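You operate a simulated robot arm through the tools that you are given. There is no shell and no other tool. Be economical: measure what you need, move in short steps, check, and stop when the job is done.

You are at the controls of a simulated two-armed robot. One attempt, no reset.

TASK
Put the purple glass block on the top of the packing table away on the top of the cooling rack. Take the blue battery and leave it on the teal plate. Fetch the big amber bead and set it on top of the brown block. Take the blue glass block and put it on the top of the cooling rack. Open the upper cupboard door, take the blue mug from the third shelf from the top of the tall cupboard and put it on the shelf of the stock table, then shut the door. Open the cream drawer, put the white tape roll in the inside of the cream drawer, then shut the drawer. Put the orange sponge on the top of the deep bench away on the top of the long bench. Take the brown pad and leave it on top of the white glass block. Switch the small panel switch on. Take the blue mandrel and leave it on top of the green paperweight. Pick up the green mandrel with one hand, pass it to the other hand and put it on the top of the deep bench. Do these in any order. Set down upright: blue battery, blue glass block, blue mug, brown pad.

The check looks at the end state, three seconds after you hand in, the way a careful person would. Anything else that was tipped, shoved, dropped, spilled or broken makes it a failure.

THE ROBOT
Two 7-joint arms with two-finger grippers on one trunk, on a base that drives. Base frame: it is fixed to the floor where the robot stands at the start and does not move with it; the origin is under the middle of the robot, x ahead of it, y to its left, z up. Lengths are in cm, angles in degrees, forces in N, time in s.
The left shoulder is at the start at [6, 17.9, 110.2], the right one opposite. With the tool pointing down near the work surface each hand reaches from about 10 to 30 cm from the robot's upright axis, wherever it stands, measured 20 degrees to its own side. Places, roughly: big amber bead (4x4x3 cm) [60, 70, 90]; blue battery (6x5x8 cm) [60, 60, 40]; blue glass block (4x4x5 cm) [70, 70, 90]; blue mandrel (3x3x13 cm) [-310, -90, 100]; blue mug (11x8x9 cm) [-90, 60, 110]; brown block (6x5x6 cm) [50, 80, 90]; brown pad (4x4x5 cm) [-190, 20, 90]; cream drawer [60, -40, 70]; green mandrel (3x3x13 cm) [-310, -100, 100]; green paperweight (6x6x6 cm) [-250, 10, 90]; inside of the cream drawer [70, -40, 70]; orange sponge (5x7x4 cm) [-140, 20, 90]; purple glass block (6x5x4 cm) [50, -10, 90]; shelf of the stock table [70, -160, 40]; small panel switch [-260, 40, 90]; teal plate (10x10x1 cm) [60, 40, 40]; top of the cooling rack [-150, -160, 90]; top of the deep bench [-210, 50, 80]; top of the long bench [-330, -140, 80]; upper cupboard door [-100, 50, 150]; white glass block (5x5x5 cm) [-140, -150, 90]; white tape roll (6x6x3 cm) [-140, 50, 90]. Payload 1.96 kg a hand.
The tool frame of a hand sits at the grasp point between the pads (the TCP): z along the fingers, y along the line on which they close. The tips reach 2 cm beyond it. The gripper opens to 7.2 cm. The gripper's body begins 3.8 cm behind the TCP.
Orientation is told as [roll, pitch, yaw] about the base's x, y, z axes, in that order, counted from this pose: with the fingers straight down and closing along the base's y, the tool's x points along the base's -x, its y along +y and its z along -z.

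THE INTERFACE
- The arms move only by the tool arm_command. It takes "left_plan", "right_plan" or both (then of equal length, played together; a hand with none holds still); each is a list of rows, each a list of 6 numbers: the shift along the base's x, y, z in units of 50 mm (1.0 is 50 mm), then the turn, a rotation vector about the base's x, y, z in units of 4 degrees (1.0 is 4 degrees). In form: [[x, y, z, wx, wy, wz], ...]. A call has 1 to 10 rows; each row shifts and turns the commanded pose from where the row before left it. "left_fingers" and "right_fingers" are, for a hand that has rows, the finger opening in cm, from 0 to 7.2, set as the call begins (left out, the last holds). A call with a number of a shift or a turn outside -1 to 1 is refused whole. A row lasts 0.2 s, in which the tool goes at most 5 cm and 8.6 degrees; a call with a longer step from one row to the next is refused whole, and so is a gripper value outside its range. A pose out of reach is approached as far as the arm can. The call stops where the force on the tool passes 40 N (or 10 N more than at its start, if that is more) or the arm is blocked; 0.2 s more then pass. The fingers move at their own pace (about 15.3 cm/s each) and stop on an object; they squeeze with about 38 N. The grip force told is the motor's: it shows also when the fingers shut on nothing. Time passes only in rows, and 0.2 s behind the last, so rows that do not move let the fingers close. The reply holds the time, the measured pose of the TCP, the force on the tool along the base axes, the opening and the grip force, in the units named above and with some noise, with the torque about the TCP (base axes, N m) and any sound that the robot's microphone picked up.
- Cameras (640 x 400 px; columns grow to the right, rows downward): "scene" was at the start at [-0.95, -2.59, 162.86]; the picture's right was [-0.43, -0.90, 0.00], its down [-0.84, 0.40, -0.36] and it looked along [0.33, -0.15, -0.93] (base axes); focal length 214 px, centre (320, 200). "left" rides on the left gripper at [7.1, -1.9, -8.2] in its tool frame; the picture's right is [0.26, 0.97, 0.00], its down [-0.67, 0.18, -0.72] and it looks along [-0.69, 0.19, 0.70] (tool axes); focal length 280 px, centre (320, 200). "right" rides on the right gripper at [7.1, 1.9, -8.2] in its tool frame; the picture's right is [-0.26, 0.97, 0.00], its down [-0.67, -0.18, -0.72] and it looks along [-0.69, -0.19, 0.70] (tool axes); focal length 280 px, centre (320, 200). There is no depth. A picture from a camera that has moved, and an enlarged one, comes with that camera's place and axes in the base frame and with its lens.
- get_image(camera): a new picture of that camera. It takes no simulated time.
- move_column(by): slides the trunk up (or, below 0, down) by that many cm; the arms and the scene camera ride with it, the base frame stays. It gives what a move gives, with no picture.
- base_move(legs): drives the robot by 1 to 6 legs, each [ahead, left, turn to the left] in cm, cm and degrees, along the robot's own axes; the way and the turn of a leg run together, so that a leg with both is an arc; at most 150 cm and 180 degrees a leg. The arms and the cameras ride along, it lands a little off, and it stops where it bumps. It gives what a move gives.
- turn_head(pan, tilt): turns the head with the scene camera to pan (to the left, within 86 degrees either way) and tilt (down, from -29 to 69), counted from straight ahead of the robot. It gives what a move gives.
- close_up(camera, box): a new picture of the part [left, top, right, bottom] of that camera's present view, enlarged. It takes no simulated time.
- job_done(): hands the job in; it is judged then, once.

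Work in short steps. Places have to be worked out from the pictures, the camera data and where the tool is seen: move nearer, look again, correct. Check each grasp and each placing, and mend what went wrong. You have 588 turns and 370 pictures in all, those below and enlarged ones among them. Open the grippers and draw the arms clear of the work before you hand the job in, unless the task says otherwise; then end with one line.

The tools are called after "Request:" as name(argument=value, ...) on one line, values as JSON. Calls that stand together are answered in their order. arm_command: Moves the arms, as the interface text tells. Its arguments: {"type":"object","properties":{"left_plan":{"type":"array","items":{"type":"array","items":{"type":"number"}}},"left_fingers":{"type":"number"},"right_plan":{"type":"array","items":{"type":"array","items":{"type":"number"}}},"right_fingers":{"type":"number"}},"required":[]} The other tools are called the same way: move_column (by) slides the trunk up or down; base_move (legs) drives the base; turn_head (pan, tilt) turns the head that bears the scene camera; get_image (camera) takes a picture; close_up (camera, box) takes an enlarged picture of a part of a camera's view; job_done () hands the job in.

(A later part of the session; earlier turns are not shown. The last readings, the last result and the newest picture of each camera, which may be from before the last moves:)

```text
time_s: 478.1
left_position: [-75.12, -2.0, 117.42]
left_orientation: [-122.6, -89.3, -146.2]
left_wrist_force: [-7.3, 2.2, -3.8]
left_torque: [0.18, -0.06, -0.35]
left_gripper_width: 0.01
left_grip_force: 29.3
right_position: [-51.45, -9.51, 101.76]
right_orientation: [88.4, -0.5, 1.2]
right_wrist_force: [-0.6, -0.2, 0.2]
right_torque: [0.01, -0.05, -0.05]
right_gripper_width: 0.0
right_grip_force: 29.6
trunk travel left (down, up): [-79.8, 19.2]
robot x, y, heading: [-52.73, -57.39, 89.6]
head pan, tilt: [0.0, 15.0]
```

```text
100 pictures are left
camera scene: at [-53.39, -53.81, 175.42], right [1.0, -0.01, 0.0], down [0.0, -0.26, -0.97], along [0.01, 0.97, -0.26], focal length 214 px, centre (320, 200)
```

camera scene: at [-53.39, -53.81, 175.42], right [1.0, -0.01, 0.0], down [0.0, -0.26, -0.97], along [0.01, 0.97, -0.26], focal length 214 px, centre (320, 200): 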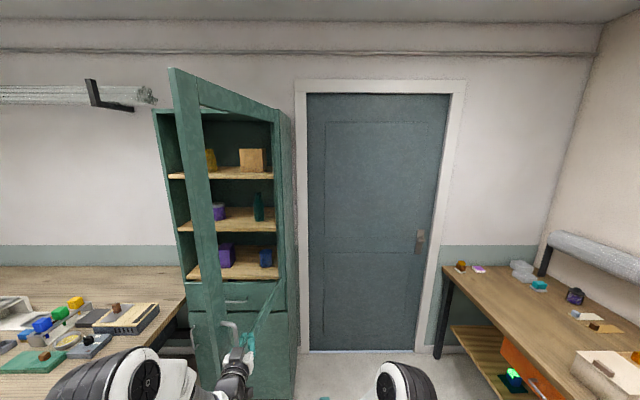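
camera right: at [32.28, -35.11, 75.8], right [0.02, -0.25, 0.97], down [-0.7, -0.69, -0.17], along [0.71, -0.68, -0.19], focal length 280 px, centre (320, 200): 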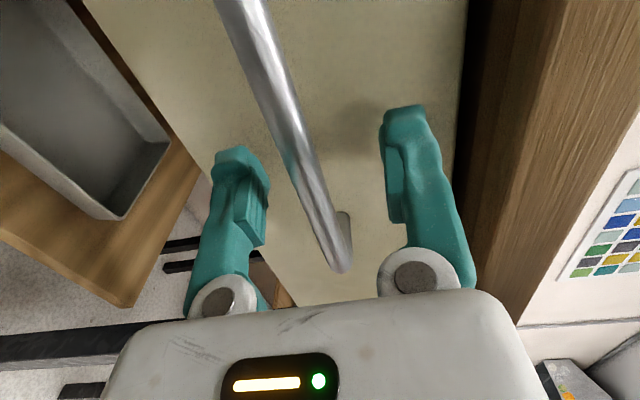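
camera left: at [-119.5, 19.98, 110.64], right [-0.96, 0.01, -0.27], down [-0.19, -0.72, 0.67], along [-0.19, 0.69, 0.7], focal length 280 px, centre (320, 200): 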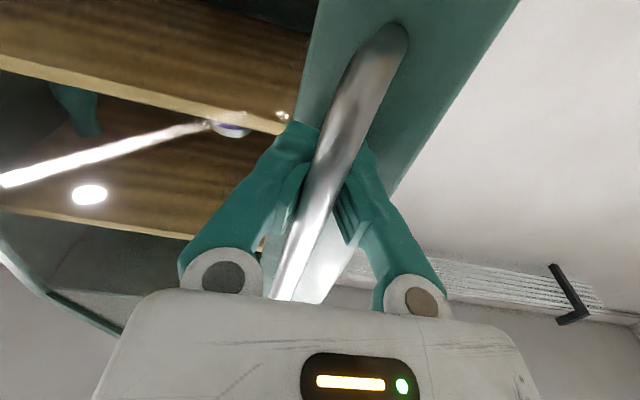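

Request:
base_move(legs=[[0.3, -5, 0], [0.8, -4.9, 0], [1.2, -4.8, 0]])

Request:
arm_command(left_plan=[[0, 0, 0, 0, 0, 0], [0, 0, 0, 0, 0, 0], [0, -0.4, 0, 0, 0, 0], [0, -0.5, 0, 0, 0, 0]], left_fingers=6)

Request:
base_move(legs=[[-15, 0, 0], [0, 62, 0]])

Request:
get_image(camera="scene")

```text
time_s: 480.1
left_position: [-60.39, 0.04, 117.49]
left_orientation: [-124.2, -89.2, -144.8]
left_wrist_force: [-1.4, -0.6, -0.7]
left_torque: [-0.03, 0.0, -0.01]
left_gripper_width: 0.0
left_grip_force: 29.5
right_position: [-36.98, -7.55, 101.71]
right_orientation: [88.5, -0.7, 1.1]
right_wrist_force: [0.3, -0.3, 0.0]
right_torque: [0.02, 0.03, 0.01]
right_gripper_width: 0.0
right_grip_force: 29.5
trunk travel left (down, up): [-79.8, 19.2]
robot x, y, heading: [-38.01, -54.77, 89.5]
head pan, tilt: [0.0, 15.0]
```

```text
time_s: 481.1
left_position: [-60.0, -4.48, 117.64]
left_orientation: [-138.0, -89.5, -130.8]
left_wrist_force: [0.4, -0.9, 0.2]
left_torque: [-0.02, 0.02, 0.01]
left_gripper_width: 5.98
left_grip_force: 0.0
right_position: [-36.48, -7.52, 101.69]
right_orientation: [88.5, -0.4, 1.1]
right_wrist_force: [-0.3, 0.7, 0.6]
right_torque: [0.01, 0.0, -0.03]
right_gripper_width: 0.01
right_grip_force: 29.6
trunk travel left (down, up): [-79.8, 19.2]
robot x, y, heading: [-38.13, -54.9, 89.2]
head pan, tilt: [0.0, 15.0]
```

```text
time_s: 485.6
left_position: [-121.49, -18.47, 117.58]
left_orientation: [-137.9, -89.4, -131.3]
left_wrist_force: [-0.5, 0.7, -0.3]
left_torque: [-0.01, 0.01, 0.02]
left_gripper_width: 6.01
left_grip_force: 0.0
right_position: [-97.99, -21.69, 101.73]
right_orientation: [88.5, -0.4, 0.7]
right_wrist_force: [0.2, 0.0, -0.5]
right_torque: [0.01, 0.0, -0.01]
right_gripper_width: 0.0
right_grip_force: 29.6
trunk travel left (down, up): [-79.8, 19.2]
robot x, y, heading: [-100.08, -69.3, 89.3]
head pan, tilt: [0.0, 15.0]
```

```text
99 pictures are left
camera scene: at [-99.98, -65.97, 175.43], right [1.0, -0.02, 0.0], down [0.0, -0.26, -0.97], along [0.01, 0.97, -0.26], focal length 214 px, centre (320, 200)
```

scene: 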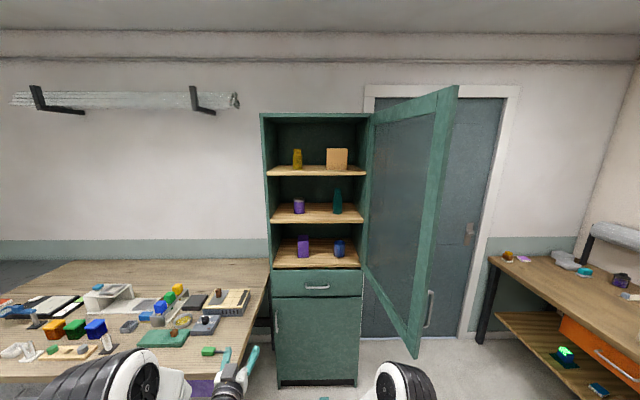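

Door open past 100°. Look at the mug closely.

Request:
close_up(camera="scene", box=[265, 215, 375, 290])

```text
5.33 times, centred on (320, 252) of scene
camera zoom: at [-99.98, -65.97, 175.43], right [1.0, -0.02, 0.0], down [0.0, -0.26, -0.97], along [0.01, 0.97, -0.26], focal length 1144 px, centre (320, -80)
```

zoom: 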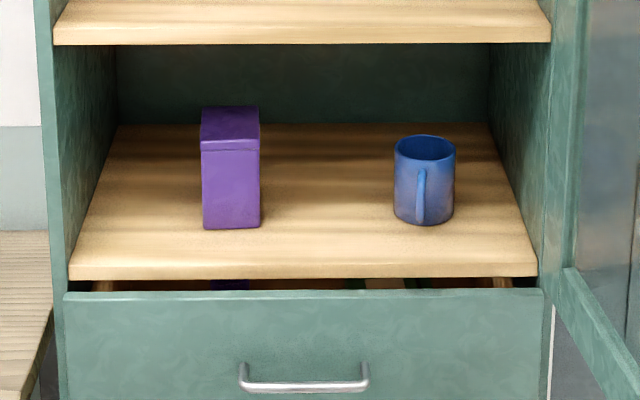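

The mug's handle faces me (≈[-86.4,58,z105–112]); the body is too wide, so I'll grip the handle with the left hand pitched ~45°. Tuck the right hand tool-down meanwhile.

Request:
arm_command(left_plan=[[0, 0, 0, -1, 0, 0], [0, 0, 0, -1, 0, 0], [0, 0, 0, -1, 0, 0], [0, 0, 0, -1, 0, 0], [0, 0, 0, -1, 0, 0], [0, 0, 0, -1, 0, 0], [0, 0, 0, -1, 0, 0], [0, 0, 0, -1, 0, 0], [0, 0, 0, -1, 0, 0], [0, 0, 0, -1, 0, 0]], right_plan=[[0.2, 0, 0, -1, 0, 0], [0.2, 0, 0, -1, 0, 0], [0.2, 0, 0, -1, 0, 0], [0.2, -0.1, 0, -1, 0, 0], [0.2, -0.1, 0, -1, 0, 0], [0.2, -0.1, 0, -1, 0, 0], [0.2, -0.1, 0, -1, 0, 0], [0.2, -0.1, 0, -1, 0, 0], [0.2, -0.1, 0, -1, 0, 0], [0.2, -0.1, 0, -1, 0, 0]], right_fingers=4)

Request:
arm_command(right_plan=[[0.1, -0.2, 0, -1, 0, 0], [0.1, -0.2, 0, -1, 0, 0], [0.1, -0.2, 0, -1, 0, 0], [0.1, -0.2, 0, -1, 0, 0], [0.1, -0.2, 0, -1, 0, 0], [0, -0.2, 0, -1, 0, 0], [0, -0.2, 0, -1, 0, 0], [0, -0.2, 0, -1, 0, 0], [0, -0.2, 0, -1, 0, 0], [0, -0.2, 0, -1, 0, 0]])

Request:
get_image(camera="left")

```text
time_s: 487.8
left_position: [-121.37, -18.4, 117.53]
left_orientation: [0.4, -50.3, 90.6]
left_wrist_force: [0.0, 0.3, 0.2]
left_torque: [-0.03, 0.04, -0.02]
left_gripper_width: 6.0
left_grip_force: 0.1
right_position: [-88.01, -25.28, 101.62]
right_orientation: [48.5, 0.2, 0.7]
right_wrist_force: [0.2, -0.1, -0.3]
right_torque: [0.02, -0.01, 0.02]
right_gripper_width: 4.0
right_grip_force: 0.1
trunk travel left (down, up): [-79.8, 19.2]
robot x, y, heading: [-100.05, -68.68, 89.0]
head pan, tilt: [0.0, 15.0]
```

```text
time_s: 490.0
left_position: [-121.53, -18.21, 117.52]
left_orientation: [0.2, -50.4, 90.6]
left_wrist_force: [0.5, -0.1, 0.3]
left_torque: [-0.03, 0.03, 0.0]
left_gripper_width: 6.02
left_grip_force: 0.1
right_position: [-85.58, -34.78, 100.88]
right_orientation: [10.3, 0.9, 0.6]
right_wrist_force: [0.2, 0.5, -0.1]
right_torque: [0.01, -0.01, -0.02]
right_gripper_width: 4.02
right_grip_force: 0.0
right hand out of reach, approached as far as the arm can: row 9, 10
trunk travel left (down, up): [-79.8, 19.2]
robot x, y, heading: [-99.81, -69.17, 89.0]
head pan, tilt: [0.0, 15.0]
```

```text
97 pictures are left
camera left: at [-119.47, -29.16, 117.39], right [-0.96, -0.18, -0.2], down [-0.18, -0.12, 0.98], along [-0.2, 0.98, 0.09], focal length 280 px, centre (320, 200)
```

left: 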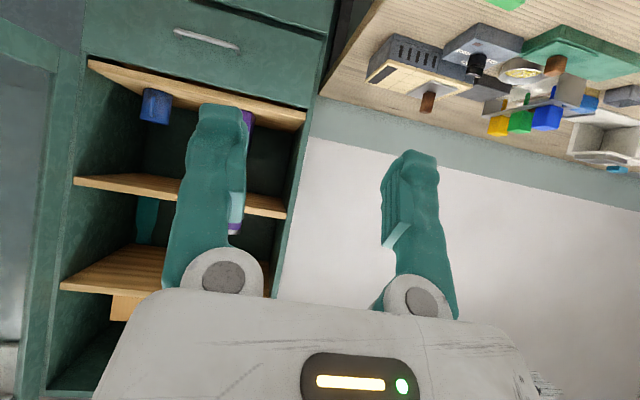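

Drive to (−104,−14) and turn to heading 75° so the mug is straight ahead.

Request:
base_move(legs=[[50, 4, 0], [0, 0, -14]])

Request:
arm_command(left_plan=[[0.7, -0.19, 0, 0, 0, 0], [0.7, -0.19, 0, 0, 0, 0], [0.7, -0.19, 0, 0, 0, 0], [0.7, -0.19, 0, 0, 0, 0], [0.7, -0.1, 0, 0, 0, 0], [0, 0, 0, 0, 0, 0]])

Request:
get_image(camera="left")

Request:
get_image(camera="scene")

```text
time_s: 493.7
left_position: [-111.64, 34.65, 117.58]
left_orientation: [0.4, -50.4, 76.3]
left_wrist_force: [-0.4, -0.8, 0.0]
left_torque: [0.01, 0.02, 0.05]
left_gripper_width: 6.02
left_grip_force: 0.1
right_position: [-80.76, 10.01, 100.83]
right_orientation: [10.3, 0.9, -13.7]
right_wrist_force: [0.3, 0.5, -0.4]
right_torque: [0.02, -0.03, 0.01]
right_gripper_width: 4.01
right_grip_force: 0.1
trunk travel left (down, up): [-79.8, 19.2]
robot x, y, heading: [-103.0, -19.13, 74.7]
head pan, tilt: [0.0, 15.0]
```

```text
time_s: 495.1
left_position: [-94.18, 30.12, 117.38]
left_orientation: [0.3, -50.4, 76.3]
left_wrist_force: [0.2, 0.3, 1.3]
left_torque: [0.03, 0.02, -0.01]
left_gripper_width: 5.98
left_grip_force: 0.1
right_position: [-80.85, 10.01, 100.9]
right_orientation: [10.3, 0.9, -13.6]
right_wrist_force: [0.5, -0.6, -0.7]
right_torque: [-0.02, -0.02, 0.01]
right_gripper_width: 3.99
right_grip_force: 0.0
trunk travel left (down, up): [-79.8, 19.2]
robot x, y, heading: [-103.38, -19.75, 74.8]
head pan, tilt: [0.0, 15.0]
```

```text
96 pictures are left
camera left: at [-94.77, 19.22, 117.23], right [-0.98, 0.06, -0.2], down [-0.2, -0.08, 0.98], along [0.05, 1.0, 0.09], focal length 280 px, centre (320, 200)
```

left: 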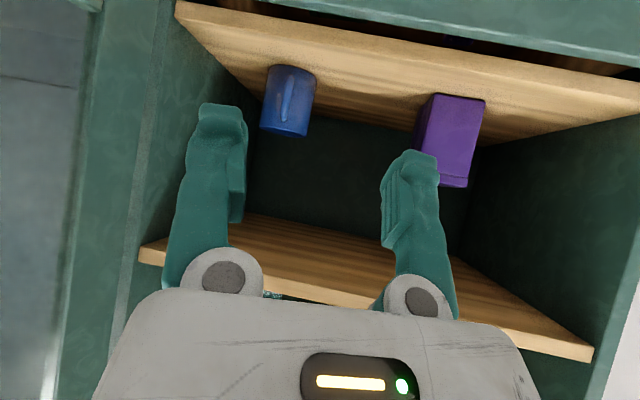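

```text
95 pictures are left
camera scene: at [-102.42, -16.81, 175.43], right [0.97, -0.26, 0.0], down [-0.07, -0.25, -0.97], along [0.25, 0.93, -0.26], focal length 214 px, centre (320, 200)
```

scene: 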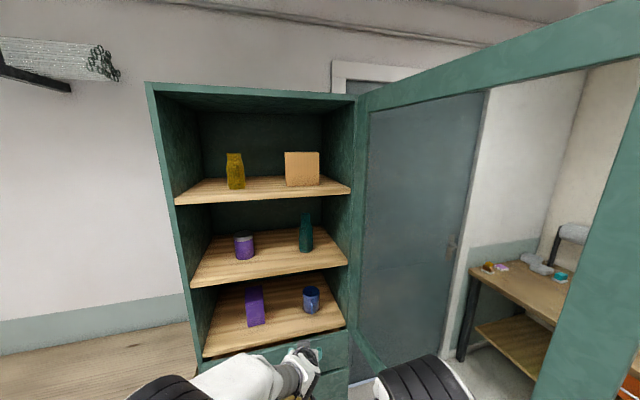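

Request:
close_up(camera="left", box=[230, 40, 350, 160])

```text
3.33 times, centred on (290, 100) of left
camera zoom: at [-94.77, 19.22, 117.23], right [-0.98, 0.06, -0.2], down [-0.2, -0.08, 0.98], along [0.05, 1.0, 0.09], focal length 935 px, centre (420, 533)
```

zoom: 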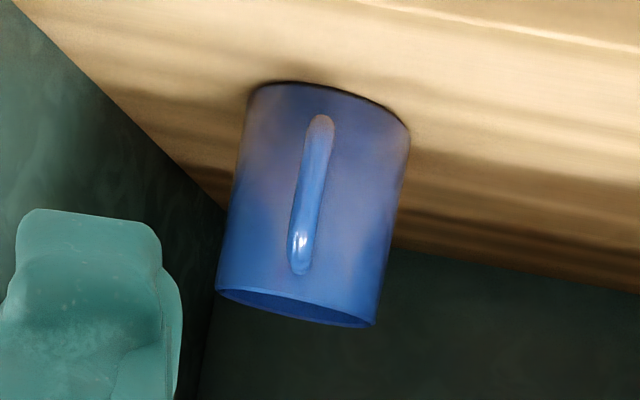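

Handle bar ≈[-86,58.1,108.2]. Before advancing, lower/tuck the right arm away from the open door.

Request:
arm_command(right_plan=[[-0.3, 0.08, -0.8, 0, 0, 0], [-0.3, 0.08, -0.8, 0, 0, 0], [-0.3, 0.08, -0.8, 0, 0, 0], [-0.3, 0.08, -0.8, 0, 0, 0], [0, 0, -0.8, 0, 0, 0]])

Request:
turn_head(pan=0, tilt=50)

Request:
get_image(camera="scene")

```text
time_s: 496.3
left_position: [-94.01, 30.2, 117.46]
left_orientation: [0.3, -50.3, 76.2]
left_wrist_force: [0.5, -0.4, 0.3]
left_torque: [-0.01, -0.01, 0.0]
left_gripper_width: 6.01
left_grip_force: 0.0
right_position: [-86.81, 11.62, 80.62]
right_orientation: [10.3, 0.9, -13.7]
right_wrist_force: [-0.2, -0.5, 0.3]
right_torque: [0.0, 0.02, 0.02]
right_gripper_width: 4.05
right_grip_force: 0.1
trunk travel left (down, up): [-79.8, 19.2]
robot x, y, heading: [-103.36, -19.79, 74.7]
head pan, tilt: [0.0, 15.0]
```

```text
time_s: 497.3
left_position: [-94.08, 30.19, 117.55]
left_orientation: [0.3, -50.5, 76.4]
left_wrist_force: [-0.2, 0.1, 0.3]
left_torque: [-0.02, 0.0, -0.02]
left_gripper_width: 5.97
left_grip_force: 0.0
right_position: [-86.81, 11.52, 80.84]
right_orientation: [10.2, 0.9, -13.7]
right_wrist_force: [1.1, 0.5, -0.9]
right_torque: [0.01, 0.01, -0.04]
right_gripper_width: 3.99
right_grip_force: 0.1
trunk travel left (down, up): [-79.8, 19.2]
robot x, y, heading: [-102.8, -20.02, 75.0]
head pan, tilt: [0.0, 50.0]
```

```text
93 pictures are left
camera scene: at [-102.74, -18.37, 170.06], right [0.97, -0.26, 0.0], down [-0.2, -0.74, -0.64], along [0.17, 0.62, -0.77], focal length 214 px, centre (320, 200)
```

scene: 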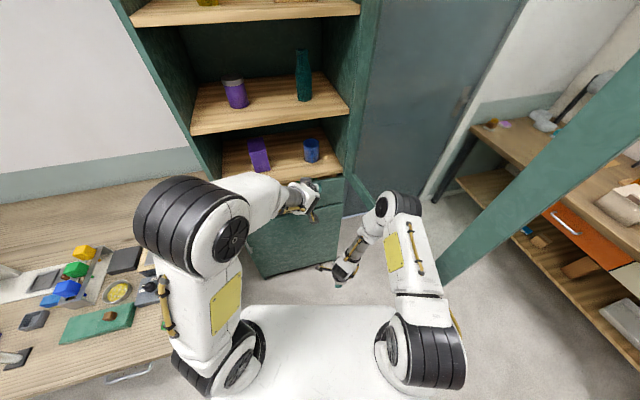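

Request:
base_move(legs=[[0, 11, 0], [0, 0, -7], [14, 0, 0]])

Request:
get_image(camera="scene")

Request:
get_image(camera="left")

```text
time_s: 500.0
left_position: [-93.66, 44.44, 117.45]
left_orientation: [0.3, -50.3, 69.3]
left_wrist_force: [0.2, -0.1, -0.3]
left_torque: [0.0, 0.01, 0.02]
left_gripper_width: 6.01
left_grip_force: 0.1
right_position: [-88.55, 25.0, 80.61]
right_orientation: [10.4, 0.9, -20.7]
right_wrist_force: [-0.3, 0.7, 0.1]
right_torque: [-0.01, -0.03, 0.07]
right_gripper_width: 3.99
right_grip_force: 0.1
trunk travel left (down, up): [-79.8, 19.2]
robot x, y, heading: [-108.66, -3.92, 67.8]
head pan, tilt: [0.0, 50.0]
```

```text
92 pictures are left
camera scene: at [-108.09, -2.74, 170.06], right [0.93, -0.38, 0.0], down [-0.29, -0.71, -0.64], along [0.24, 0.6, -0.77], focal length 214 px, centre (320, 200)
```

scene: 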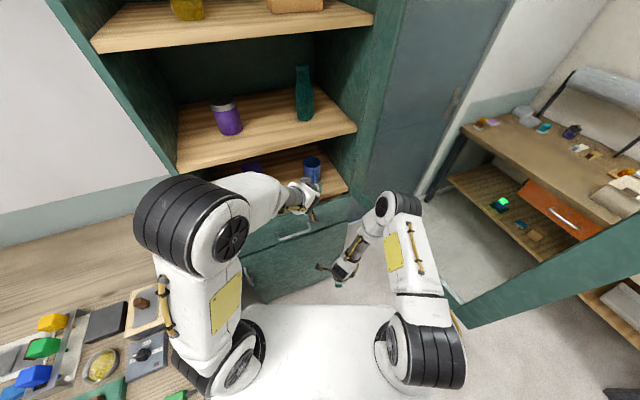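

```text
91 pictures are left
camera left: at [-95.54, 33.66, 117.27], right [-0.96, 0.18, -0.2], down [-0.21, -0.05, 0.98], along [0.17, 0.98, 0.09], focal length 280 px, centre (320, 200)
```

left: 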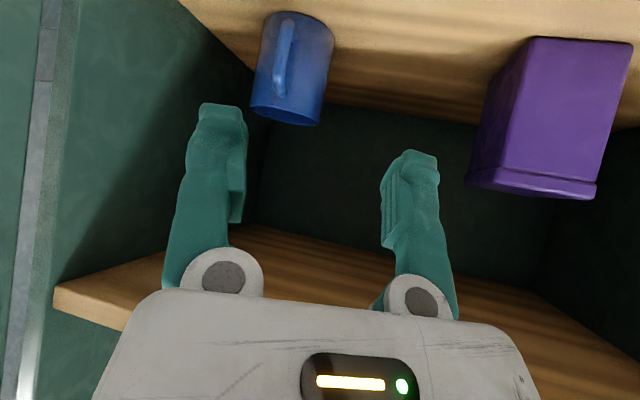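

Request:
arm_command(left_plan=[[0.4, 0.4, -0.2, 0, 0, 0.7], [0.4, 0.5, -0.25, 0, 0, 0.7], [0.48, 0.5, -0.27, 0, 0, 0.7], [0, 0, 0, 0, 0, 0]], left_fingers=4.4)

Request:
get_image(camera="left")

```text
time_s: 501.0
left_position: [-87.46, 51.5, 113.86]
left_orientation: [0.2, -50.4, 77.8]
left_wrist_force: [0.5, 0.3, -0.6]
left_torque: [-0.01, 0.03, -0.04]
left_gripper_width: 4.38
left_grip_force: 0.1
right_position: [-88.56, 25.06, 80.74]
right_orientation: [10.5, 0.9, -20.7]
right_wrist_force: [-0.1, -0.5, -1.0]
right_torque: [0.0, 0.01, -0.01]
right_gripper_width: 3.99
right_grip_force: 0.0
trunk travel left (down, up): [-79.8, 19.2]
robot x, y, heading: [-108.74, -4.0, 67.9]
head pan, tilt: [0.0, 50.0]
```

```text
90 pictures are left
camera left: at [-87.68, 40.47, 113.66], right [-0.98, 0.04, -0.2], down [-0.2, -0.08, 0.98], along [0.02, 1.0, 0.09], focal length 280 px, centre (320, 200)
```

left: 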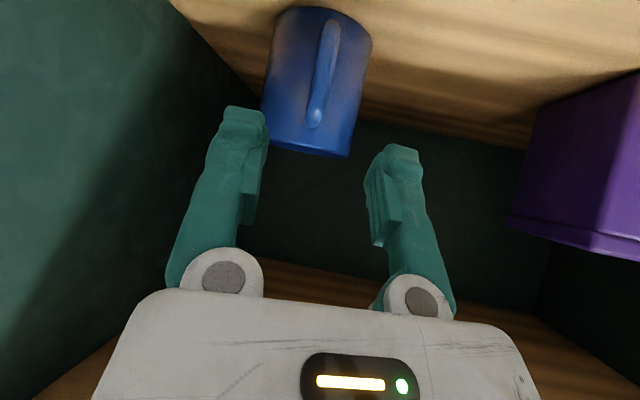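

Request:
arm_command(left_plan=[[0.1, 0.45, -0.38, 0, 0, 0], [0.1, 0.45, -0.38, 0, 0, 0], [0, 0, 0, 0, 0, 0]])

Request:
get_image(camera="left")

```text
time_s: 501.8
left_position: [-86.12, 56.09, 110.08]
left_orientation: [0.3, -50.4, 77.7]
left_wrist_force: [-1.1, -0.7, 0.0]
left_torque: [0.02, 0.01, 0.01]
left_gripper_width: 4.43
left_grip_force: 0.1
right_position: [-88.49, 25.18, 80.69]
right_orientation: [10.2, 0.8, -20.7]
right_wrist_force: [-0.4, 0.2, 0.1]
right_torque: [0.01, 0.01, -0.02]
right_gripper_width: 4.0
right_grip_force: 0.1
trunk travel left (down, up): [-79.8, 19.2]
robot x, y, heading: [-108.76, -4.12, 68.0]
head pan, tilt: [0.0, 50.0]
```

```text
89 pictures are left
camera left: at [-86.58, 45.06, 109.87], right [-0.98, 0.04, -0.2], down [-0.2, -0.08, 0.98], along [0.02, 1.0, 0.09], focal length 280 px, centre (320, 200)
```

left: 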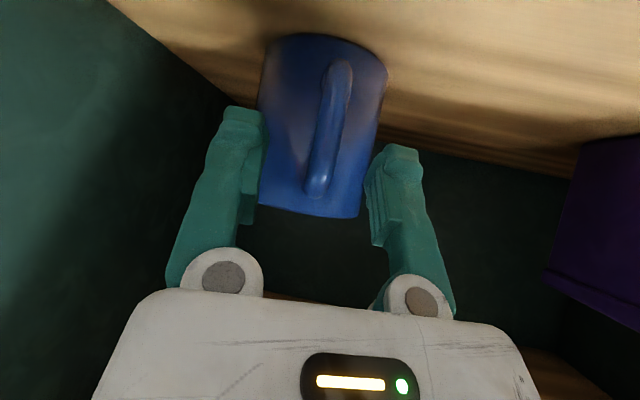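

Request:
arm_command(left_plan=[[-0.02, 0.21, -0.18, 0, 0, 0], [0, 0.21, -0.18, 0, 0, 0], [0, 0, 0, 0, 0, 0]])

Request:
get_image(camera="left")

```text
time_s: 502.6
left_position: [-86.18, 58.08, 108.16]
left_orientation: [0.2, -50.4, 77.8]
left_wrist_force: [-0.3, 1.1, 0.3]
left_torque: [0.03, -0.02, 0.01]
left_gripper_width: 4.38
left_grip_force: 0.1
right_position: [-88.64, 25.24, 80.76]
right_orientation: [10.4, 0.8, -20.6]
right_wrist_force: [0.3, -0.3, -0.8]
right_torque: [-0.03, 0.0, 0.0]
right_gripper_width: 4.0
right_grip_force: 0.0
trunk travel left (down, up): [-79.8, 19.2]
robot x, y, heading: [-108.6, -3.99, 68.0]
head pan, tilt: [0.0, 50.0]
```

```text
88 pictures are left
camera left: at [-86.6, 47.24, 108.0], right [-0.98, 0.04, -0.2], down [-0.2, -0.08, 0.98], along [0.02, 1.0, 0.09], focal length 280 px, centre (320, 200)
```

left: 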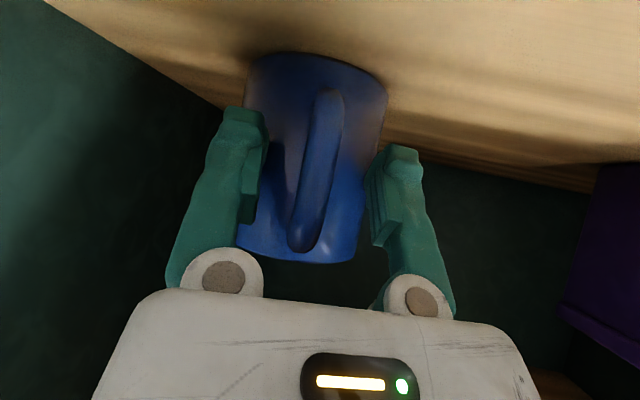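

Request:
arm_command(left_plan=[[0, 0, 0, 0, 0, 0], [0, 0, 0, 0, 0, 0], [0, 0, 0, 0, 0, 0]], left_fingers=0)

Request:
get_image(camera="left")

```text
time_s: 503.4
left_position: [-86.3, 58.13, 108.12]
left_orientation: [0.4, -50.3, 77.6]
left_wrist_force: [0.1, -0.5, -0.6]
left_torque: [0.0, -0.02, -0.04]
left_gripper_width: 0.0
left_grip_force: 29.7
right_position: [-88.41, 25.1, 80.66]
right_orientation: [10.3, 1.0, -20.6]
right_wrist_force: [-1.0, -0.8, -0.3]
right_torque: [0.03, 0.02, -0.03]
right_gripper_width: 4.01
right_grip_force: 0.0
trunk travel left (down, up): [-79.8, 19.2]
robot x, y, heading: [-108.7, -3.96, 68.0]
head pan, tilt: [0.0, 50.0]
```

```text
87 pictures are left
camera left: at [-86.6, 47.25, 108.0], right [-0.98, 0.04, -0.2], down [-0.2, -0.08, 0.98], along [0.02, 1.0, 0.09], focal length 280 px, centre (320, 200)
```

left: 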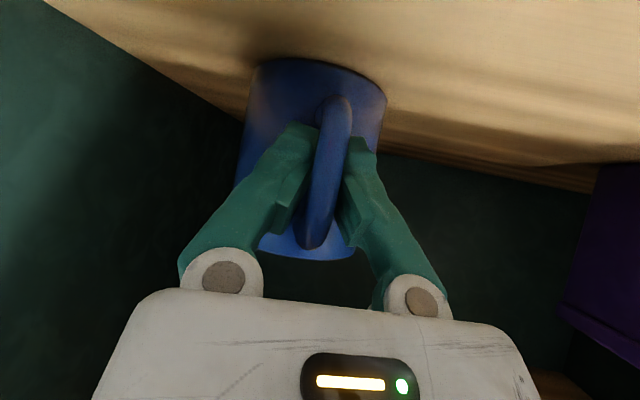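

The tips closed inside the loop; the bar sits behind the pads. Open, back off 1.3 cm, and close to clamp the bar itself.

Request:
arm_command(left_plan=[[0, 0, 0, 0, 0, 0], [0, 0, 0, 0, 0, 0], [-0.04, -0.2, 0.17, 0, 0, 0], [0, 0, 0, 0, 0, 0]], left_fingers=4)

Request:
arm_command(left_plan=[[0, 0, 0, 0, 0, 0], [0, 0, 0, 0, 0, 0], [0, 0, 0, 0, 0, 0]], left_fingers=0)

Request:
get_image(camera="left")

```text
time_s: 504.4
left_position: [-86.55, 57.21, 108.93]
left_orientation: [0.4, -50.5, 77.7]
left_wrist_force: [0.5, -0.7, -0.3]
left_torque: [-0.02, 0.0, -0.03]
left_gripper_width: 3.99
left_grip_force: 0.0
right_position: [-88.5, 25.25, 80.67]
right_orientation: [10.3, 0.9, -20.8]
right_wrist_force: [0.0, 0.0, -0.4]
right_torque: [-0.01, -0.04, 0.0]
right_gripper_width: 3.98
right_grip_force: 0.1
trunk travel left (down, up): [-79.8, 19.2]
robot x, y, heading: [-108.62, -4.27, 67.9]
head pan, tilt: [0.0, 50.0]
```

```text
time_s: 505.2
left_position: [-86.55, 57.39, 109.03]
left_orientation: [0.3, -50.3, 77.7]
left_wrist_force: [0.2, 0.2, 0.6]
left_torque: [-0.02, 0.01, 0.0]
left_gripper_width: 0.0
left_grip_force: 29.9
right_position: [-88.5, 25.1, 80.7]
right_orientation: [10.3, 0.8, -20.6]
right_wrist_force: [0.5, -0.3, -0.2]
right_torque: [-0.02, 0.04, 0.0]
right_gripper_width: 4.02
right_grip_force: 0.0
trunk travel left (down, up): [-79.8, 19.2]
robot x, y, heading: [-108.63, -4.2, 67.8]
head pan, tilt: [0.0, 50.0]
```

```text
86 pictures are left
camera left: at [-86.83, 46.25, 108.88], right [-0.98, 0.04, -0.2], down [-0.2, -0.08, 0.98], along [0.02, 1.0, 0.09], focal length 280 px, centre (320, 200)
```

left: 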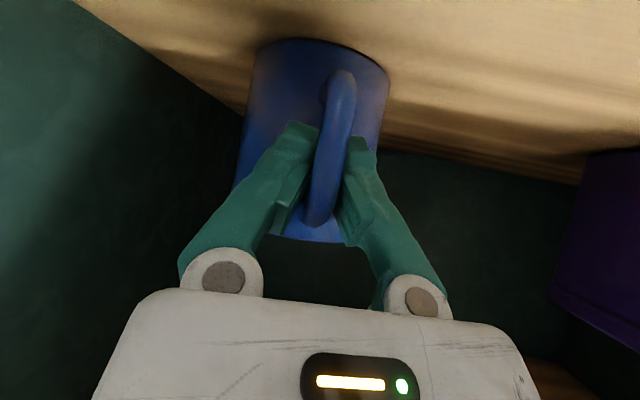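

Request:
arm_command(left_plan=[[0, 0, 0, 0, 0, 0], [0, 0, 0, 0, 0, 0], [-0.04, -0.18, 0.15, 0, 0, 0], [0, 0, 0, 0, 0, 0]], left_fingers=4)

Request:
arm_command(left_plan=[[0, 0, 0, 0, 0, 0], [0, 0, 0, 0, 0, 0], [0, 0, 0, 0, 0, 0]], left_fingers=0)

Request:
get_image(camera="left")

```text
time_s: 506.2
left_position: [-86.62, 56.34, 109.81]
left_orientation: [0.3, -50.5, 77.7]
left_wrist_force: [-0.4, 0.5, 0.0]
left_torque: [0.0, -0.03, 0.01]
left_gripper_width: 3.98
left_grip_force: 0.0
right_position: [-88.53, 25.09, 80.5]
right_orientation: [10.3, 0.8, -20.7]
right_wrist_force: [-0.9, -0.9, 0.5]
right_torque: [0.02, 0.0, 0.03]
right_gripper_width: 3.99
right_grip_force: 0.2
trunk travel left (down, up): [-79.8, 19.2]
robot x, y, heading: [-108.84, -3.97, 68.0]
head pan, tilt: [0.0, 50.0]
```

```text
time_s: 507.0
left_position: [-86.66, 56.37, 109.8]
left_orientation: [0.3, -50.4, 77.8]
left_wrist_force: [-0.3, 0.2, 0.4]
left_torque: [-0.03, 0.01, 0.01]
left_gripper_width: 0.56
left_grip_force: 32.3
right_position: [-88.51, 25.23, 80.63]
right_orientation: [10.3, 0.9, -20.7]
right_wrist_force: [0.1, 0.6, -0.2]
right_torque: [-0.02, -0.02, -0.01]
right_gripper_width: 4.01
right_grip_force: 0.2
trunk travel left (down, up): [-79.8, 19.2]
robot x, y, heading: [-108.6, -4.34, 67.8]
head pan, tilt: [0.0, 50.0]
```

```text
85 pictures are left
camera left: at [-86.98, 45.37, 109.61], right [-0.98, 0.04, -0.2], down [-0.2, -0.08, 0.98], along [0.02, 1.0, 0.09], focal length 280 px, centre (320, 200)
```

left: 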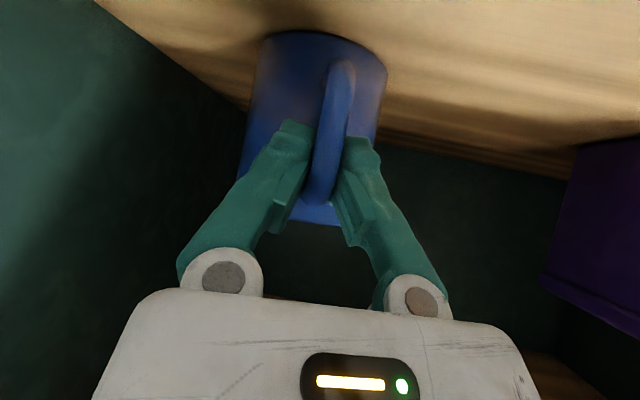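

Now clamping (0.56). Back 0.6 cm more for a fuller clamp.

Request:
arm_command(left_plan=[[0, 0, 0, 0, 0, 0], [0, 0, 0, 0, 0, 0], [-0.02, -0.09, 0.08, 0, 0, 0], [0, 0, 0, 0, 0, 0]], left_fingers=4)

Request:
arm_command(left_plan=[[0, 0, 0, 0, 0, 0], [0, 0, 0, 0, 0, 0], [0, 0, 0, 0, 0, 0]], left_fingers=0)

```text
time_s: 508.0
left_position: [-86.7, 55.94, 110.28]
left_orientation: [0.3, -50.3, 77.7]
left_wrist_force: [-0.9, -0.9, 0.5]
left_torque: [0.0, 0.0, 0.0]
left_gripper_width: 3.98
left_grip_force: 0.1
right_position: [-88.56, 25.15, 80.62]
right_orientation: [10.3, 0.8, -20.6]
right_wrist_force: [0.6, 0.0, 0.0]
right_torque: [0.04, 0.02, 0.0]
right_gripper_width: 3.97
right_grip_force: 0.1
trunk travel left (down, up): [-79.8, 19.2]
robot x, y, heading: [-108.58, -3.73, 67.6]
head pan, tilt: [0.0, 50.0]
```

```text
time_s: 508.8
left_position: [-86.65, 55.9, 110.13]
left_orientation: [0.3, -50.4, 77.7]
left_wrist_force: [-0.5, 1.2, 1.3]
left_torque: [-0.03, -0.03, 0.0]
left_gripper_width: 0.76
left_grip_force: 35.5
right_position: [-88.49, 25.11, 80.7]
right_orientation: [10.2, 0.9, -20.7]
right_wrist_force: [-0.2, -0.6, 1.0]
right_torque: [0.01, -0.01, 0.0]
right_gripper_width: 4.01
right_grip_force: 0.0
trunk travel left (down, up): [-79.8, 19.2]
robot x, y, heading: [-108.88, -3.94, 68.2]
head pan, tilt: [0.0, 50.0]
```

Request:
arm_command(left_plan=[[0, 0, 0.2, 0, 0, 0], [0, 0, 0.3, 0, 0, 0], [0, 0, 0, 0, 0, 0]])

Request:
get_image(camera="left")

```text
time_s: 509.6
left_position: [-86.8, 56.01, 112.66]
left_orientation: [0.3, -50.4, 77.7]
left_wrist_force: [1.3, 1.0, -2.6]
left_torque: [-0.16, 0.05, 0.01]
left_gripper_width: 0.76
left_grip_force: 35.4
right_position: [-88.57, 25.21, 80.74]
right_orientation: [10.2, 0.9, -20.7]
right_wrist_force: [0.1, -0.3, -0.2]
right_torque: [0.02, 0.0, 0.0]
right_gripper_width: 3.96
right_grip_force: 0.1
trunk travel left (down, up): [-79.8, 19.2]
robot x, y, heading: [-108.76, -3.78, 67.7]
head pan, tilt: [0.0, 50.0]
```

```text
84 pictures are left
camera left: at [-87.08, 45.0, 112.55], right [-0.98, 0.04, -0.2], down [-0.2, -0.08, 0.98], along [0.02, 1.0, 0.09], focal length 280 px, centre (320, 200)
```

left: 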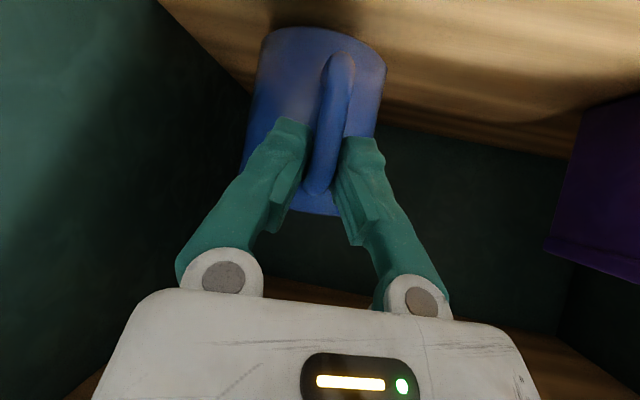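

Mug is lifted level. Raise a bit more and back out of the cupboard.

Request:
arm_command(left_plan=[[0, 0, 0.3, 0, 0, 0], [0, 0, 0.2, 0, 0, 0], [0, 0, 0, 0, 0, 0]])

Request:
base_move(legs=[[-15, 0, 0]])

Request:
base_move(legs=[[-30, 0, 0]])

Request:
get_image(camera="left")

Request:
get_image(camera="scene")

```text
time_s: 510.4
left_position: [-86.67, 55.96, 115.18]
left_orientation: [0.2, -50.5, 77.8]
left_wrist_force: [-1.2, -1.1, -3.1]
left_torque: [-0.19, 0.07, 0.03]
left_gripper_width: 0.78
left_grip_force: 35.6
right_position: [-88.58, 25.21, 80.7]
right_orientation: [10.2, 0.9, -20.6]
right_wrist_force: [0.3, 0.3, 0.7]
right_torque: [0.01, -0.03, -0.01]
right_gripper_width: 4.03
right_grip_force: 0.0
trunk travel left (down, up): [-79.8, 19.2]
robot x, y, heading: [-108.43, -3.98, 67.9]
head pan, tilt: [0.0, 50.0]
```

```text
time_s: 511.8
left_position: [-92.38, 42.06, 115.08]
left_orientation: [0.3, -50.3, 77.7]
left_wrist_force: [0.4, -0.2, -2.5]
left_torque: [-0.19, 0.07, 0.02]
left_gripper_width: 0.73
left_grip_force: 35.9
right_position: [-94.15, 11.33, 80.57]
right_orientation: [10.2, 0.9, -20.7]
right_wrist_force: [-0.7, 0.7, -1.4]
right_torque: [0.03, 0.01, -0.01]
right_gripper_width: 4.01
right_grip_force: 0.0
trunk travel left (down, up): [-79.8, 19.2]
robot x, y, heading: [-114.36, -17.88, 68.0]
head pan, tilt: [0.0, 50.0]
```

```text
time_s: 513.9
left_position: [-103.53, 14.58, 115.11]
left_orientation: [0.3, -50.3, 77.9]
left_wrist_force: [0.2, 0.6, -3.0]
left_torque: [-0.16, 0.08, 0.01]
left_gripper_width: 0.59
left_grip_force: 31.7
right_position: [-105.3, -16.29, 80.58]
right_orientation: [10.3, 0.9, -20.5]
right_wrist_force: [0.1, 0.0, 0.5]
right_torque: [-0.01, -0.01, 0.02]
right_gripper_width: 4.02
right_grip_force: 0.0
trunk travel left (down, up): [-79.8, 19.2]
robot x, y, heading: [-125.64, -45.44, 68.0]
head pan, tilt: [0.0, 50.0]
```

```text
83 pictures are left
camera left: at [-103.95, 3.58, 114.96], right [-0.98, 0.04, -0.2], down [-0.2, -0.08, 0.98], along [0.02, 1.0, 0.09], focal length 280 px, centre (320, 200)
```

left: 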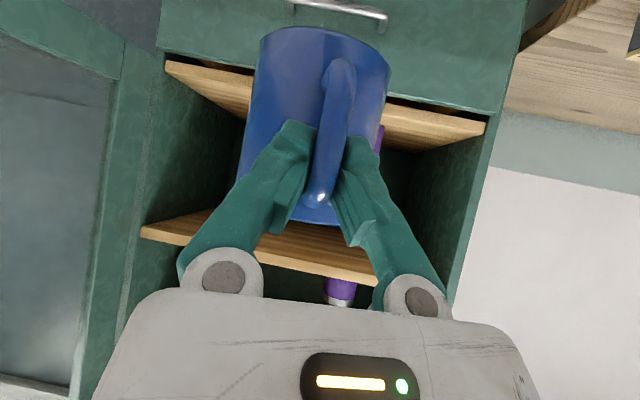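

```text
82 pictures are left
camera scene: at [-124.79, -43.96, 170.05], right [0.93, -0.38, 0.0], down [-0.29, -0.71, -0.64], along [0.24, 0.6, -0.77], focal length 214 px, centre (320, 200)
```

scene: 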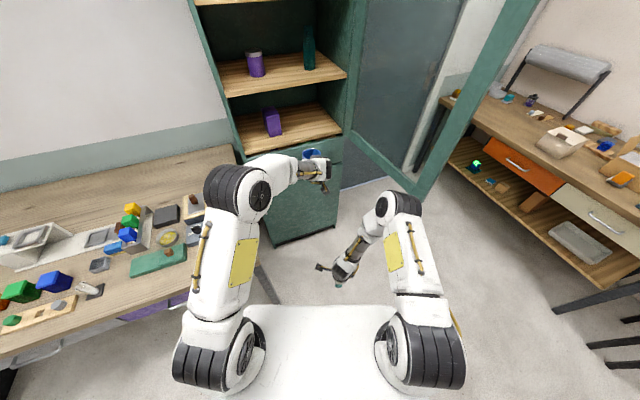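

The grip is creeping toward the palm. I'll return the mug to its shelf and regrasp slightly further out.

Request:
base_move(legs=[[30, 0, 0], [14, 0, 0]])

Request:
arm_command(left_plan=[[0, 0, -0.4, 0, 0, 0], [0, 0, -0.3, 0, 0, 0], [0, 0, -0.1, 0, 0, 0], [0, 0, -0.1, 0, 0, 0], [0, 0, -0.06, 0, 0, 0], [0, 0, -0.06, 0, 0, 0], [0, 0, 0, 0, 0, 0]])

Request:
get_image(camera="left")

```text
time_s: 516.8
left_position: [-86.85, 55.39, 115.33]
left_orientation: [0.4, -50.4, 77.6]
left_wrist_force: [-0.1, -0.2, -3.1]
left_torque: [-0.17, 0.03, 0.01]
left_gripper_width: 0.6
left_grip_force: 31.6
right_position: [-88.49, 24.73, 80.71]
right_orientation: [10.4, 0.9, -20.7]
right_wrist_force: [0.1, 0.9, -0.4]
right_torque: [0.01, 0.02, 0.01]
right_gripper_width: 4.01
right_grip_force: 0.1
trunk travel left (down, up): [-79.8, 19.2]
robot x, y, heading: [-108.87, -4.07, 68.0]
head pan, tilt: [0.0, 50.0]
```

```text
time_s: 518.4
left_position: [-86.71, 55.67, 110.07]
left_orientation: [0.3, -50.3, 77.7]
left_wrist_force: [-0.4, 0.9, -3.4]
left_torque: [-0.16, 0.01, 0.0]
left_gripper_width: 0.58
left_grip_force: 31.3
right_position: [-88.47, 24.86, 80.72]
right_orientation: [10.3, 0.9, -20.8]
right_wrist_force: [-0.6, -0.8, -0.2]
right_torque: [-0.01, 0.01, -0.01]
right_gripper_width: 3.99
right_grip_force: 0.1
trunk travel left (down, up): [-79.8, 19.2]
robot x, y, heading: [-108.9, -4.13, 67.9]
head pan, tilt: [0.0, 50.0]
```

```text
81 pictures are left
camera left: at [-87.07, 44.63, 109.85], right [-0.98, 0.04, -0.2], down [-0.2, -0.08, 0.98], along [0.02, 1.0, 0.09], focal length 280 px, centre (320, 200)
```

left: 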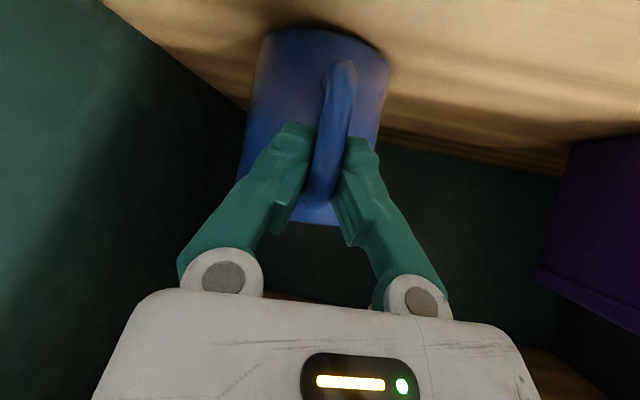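

Not quite touching yet; lower until contact.

Request:
arm_command(left_plan=[[0, 0, -0.05, 0, 0, 0], [0, 0, -0.05, 0, 0, 0], [0, 0, -0.05, 0, 0, 0], [0, 0, -0.05, 0, 0, 0], [0, 0, 0, 0, 0, 0]])

```text
time_s: 519.6
left_position: [-86.84, 55.69, 108.98]
left_orientation: [0.3, -50.3, 77.6]
left_wrist_force: [0.0, 1.9, 0.4]
left_torque: [-0.05, 0.02, -0.02]
left_gripper_width: 0.59
left_grip_force: 30.1
right_position: [-88.5, 24.88, 80.75]
right_orientation: [10.4, 0.9, -20.9]
right_wrist_force: [0.1, -0.3, -0.3]
right_torque: [0.01, 0.02, 0.0]
right_gripper_width: 4.0
right_grip_force: 0.1
trunk travel left (down, up): [-79.8, 19.2]
robot x, y, heading: [-108.86, -4.19, 67.9]
head pan, tilt: [0.0, 50.0]
```

Request:
arm_command(left_plan=[[0, 0, 0, 0, 0, 0], [0, 0, 0, 0, 0, 0], [-0.03, -0.12, 0.1, 0, 0, 0], [0, 0, 0, 0, 0, 0]], left_fingers=4)

Request:
get_image(camera="left")

Request:
arm_command(left_plan=[[0, 0, 0, 0, 0, 0], [0, 0, 0, 0, 0, 0], [0, 0, 0, 0, 0, 0]], left_fingers=0)

```text
time_s: 520.6
left_position: [-86.82, 55.02, 109.7]
left_orientation: [0.3, -50.5, 77.6]
left_wrist_force: [0.4, 0.6, 0.0]
left_torque: [0.05, 0.02, -0.05]
left_gripper_width: 3.99
left_grip_force: 0.1
right_position: [-88.48, 24.83, 80.77]
right_orientation: [10.3, 0.9, -20.8]
right_wrist_force: [-0.2, -0.5, -0.2]
right_torque: [0.02, -0.04, 0.04]
right_gripper_width: 4.0
right_grip_force: 0.1
trunk travel left (down, up): [-79.8, 19.2]
robot x, y, heading: [-108.48, -4.11, 67.7]
head pan, tilt: [0.0, 50.0]
```

```text
80 pictures are left
camera left: at [-87.13, 44.01, 109.39], right [-0.98, 0.04, -0.2], down [-0.2, -0.08, 0.98], along [0.02, 1.0, 0.09], focal length 280 px, centre (320, 200)
```

left: 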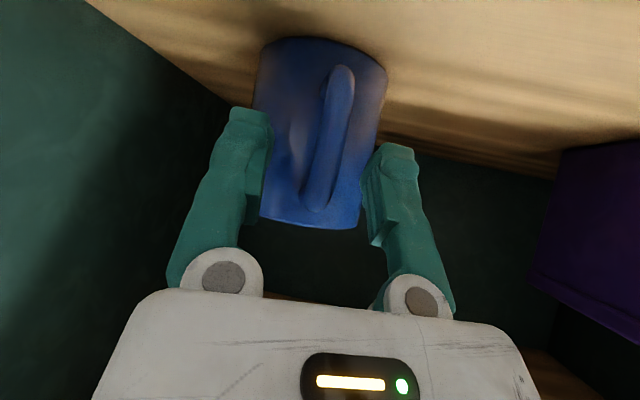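

```text
time_s: 521.4
left_position: [-86.83, 54.93, 109.63]
left_orientation: [0.3, -50.4, 77.6]
left_wrist_force: [-0.1, -0.8, 0.2]
left_torque: [-0.01, -0.09, 0.04]
left_gripper_width: 0.58
left_grip_force: 30.7
right_position: [-88.46, 24.86, 80.54]
right_orientation: [10.2, 0.9, -20.8]
right_wrist_force: [0.5, 0.3, 0.5]
right_torque: [-0.02, 0.0, -0.02]
right_gripper_width: 3.99
right_grip_force: 0.1
trunk travel left (down, up): [-79.8, 19.2]
robot x, y, heading: [-108.73, -4.31, 67.9]
head pan, tilt: [0.0, 50.0]
```

Request:
arm_command(left_plan=[[0, 0, 0, 0, 0, 0], [0, 0, 0, 0, 0, 0], [-0.03, -0.13, 0.09, 0, 0, 0], [0, 0, 0, 0, 0, 0]], left_fingers=4)

Request:
arm_command(left_plan=[[0, 0, 0, 0, 0, 0], [0, 0, 0, 0, 0, 0], [0, 0, 0, 0, 0, 0]], left_fingers=0)

Request:
get_image(camera="left")

```text
time_s: 522.4
left_position: [-86.99, 54.42, 109.92]
left_orientation: [0.2, -50.4, 77.6]
left_wrist_force: [0.5, -0.3, 0.4]
left_torque: [0.01, 0.01, -0.01]
left_gripper_width: 4.01
left_grip_force: 0.1
right_position: [-88.45, 24.85, 80.76]
right_orientation: [10.3, 0.9, -20.7]
right_wrist_force: [0.6, -1.0, -0.4]
right_torque: [-0.01, 0.0, 0.03]
right_gripper_width: 4.03
right_grip_force: 0.0
trunk travel left (down, up): [-79.8, 19.2]
robot x, y, heading: [-108.83, -4.17, 67.7]
head pan, tilt: [0.0, 50.0]
```

```text
time_s: 523.2
left_position: [-86.94, 54.44, 110.05]
left_orientation: [0.4, -50.3, 77.5]
left_wrist_force: [0.5, -0.1, 0.4]
left_torque: [-0.19, 0.03, 0.0]
left_gripper_width: 0.6
left_grip_force: 32.3
right_position: [-88.41, 24.72, 80.65]
right_orientation: [10.4, 0.8, -20.8]
right_wrist_force: [-0.1, -0.1, 0.3]
right_torque: [-0.01, 0.04, 0.02]
right_gripper_width: 3.98
right_grip_force: 0.0
trunk travel left (down, up): [-79.8, 19.2]
robot x, y, heading: [-108.84, -4.15, 67.9]
head pan, tilt: [0.0, 50.0]
```

```text
79 pictures are left
camera left: at [-87.27, 43.4, 109.8], right [-0.98, 0.04, -0.2], down [-0.2, -0.08, 0.98], along [0.02, 1.0, 0.09], focal length 280 px, centre (320, 200)
```

left: 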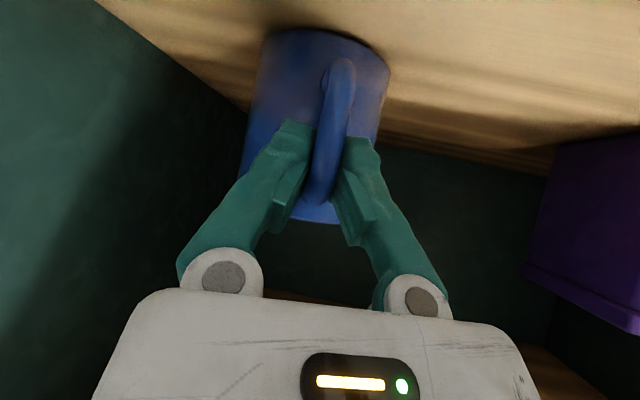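

The grip settles stably at 0.6 (it held steady during the earlier carry). Lift and carry it.

Request:
arm_command(left_plan=[[0, 0, 0.2, 0, 0, 0], [0, 0, 0.4, 0, 0, 0], [0, 0, 0.4, 0, 0, 0], [0, 0, 0, 0, 0, 0]])

Request:
get_image(camera="left")

Request:
base_move(legs=[[-30, 0, 0]])

```text
time_s: 524.2
left_position: [-87.05, 54.52, 115.06]
left_orientation: [0.2, -50.4, 77.7]
left_wrist_force: [0.6, -0.3, -2.4]
left_torque: [-0.18, 0.02, 0.01]
left_gripper_width: 0.59
left_grip_force: 32.7
right_position: [-88.46, 24.78, 80.63]
right_orientation: [10.3, 0.9, -20.9]
right_wrist_force: [0.3, -0.5, -0.5]
right_torque: [0.0, -0.03, 0.0]
right_gripper_width: 4.0
right_grip_force: 0.1
trunk travel left (down, up): [-79.8, 19.2]
robot x, y, heading: [-108.55, -3.99, 67.8]
head pan, tilt: [0.0, 50.0]
```

```text
78 pictures are left
camera left: at [-87.37, 43.52, 114.82], right [-0.98, 0.04, -0.2], down [-0.2, -0.08, 0.98], along [0.02, 1.0, 0.09], focal length 280 px, centre (320, 200)
```

left: 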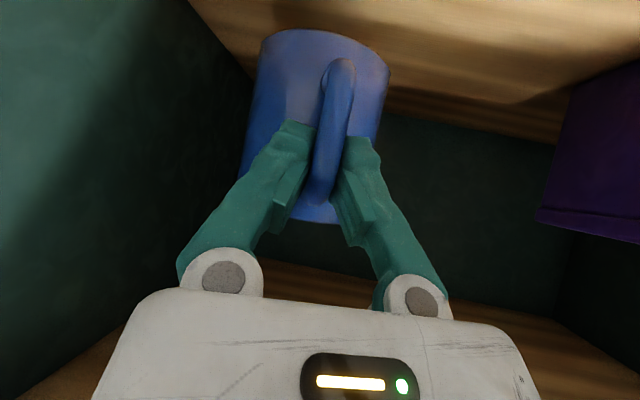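

```text
time_s: 526.3
left_position: [-98.53, 26.63, 114.97]
left_orientation: [0.3, -50.3, 77.8]
left_wrist_force: [-0.5, 0.8, -2.9]
left_torque: [-0.13, 0.04, 0.01]
left_gripper_width: 0.6
left_grip_force: 32.4
right_position: [-99.89, -3.12, 80.75]
right_orientation: [10.3, 0.9, -20.7]
right_wrist_force: [-0.2, 0.8, 0.1]
right_torque: [0.01, -0.01, -0.01]
right_gripper_width: 4.01
right_grip_force: 0.2
trunk travel left (down, up): [-79.8, 19.2]
robot x, y, heading: [-120.46, -32.63, 68.3]
head pan, tilt: [0.0, 50.0]
```

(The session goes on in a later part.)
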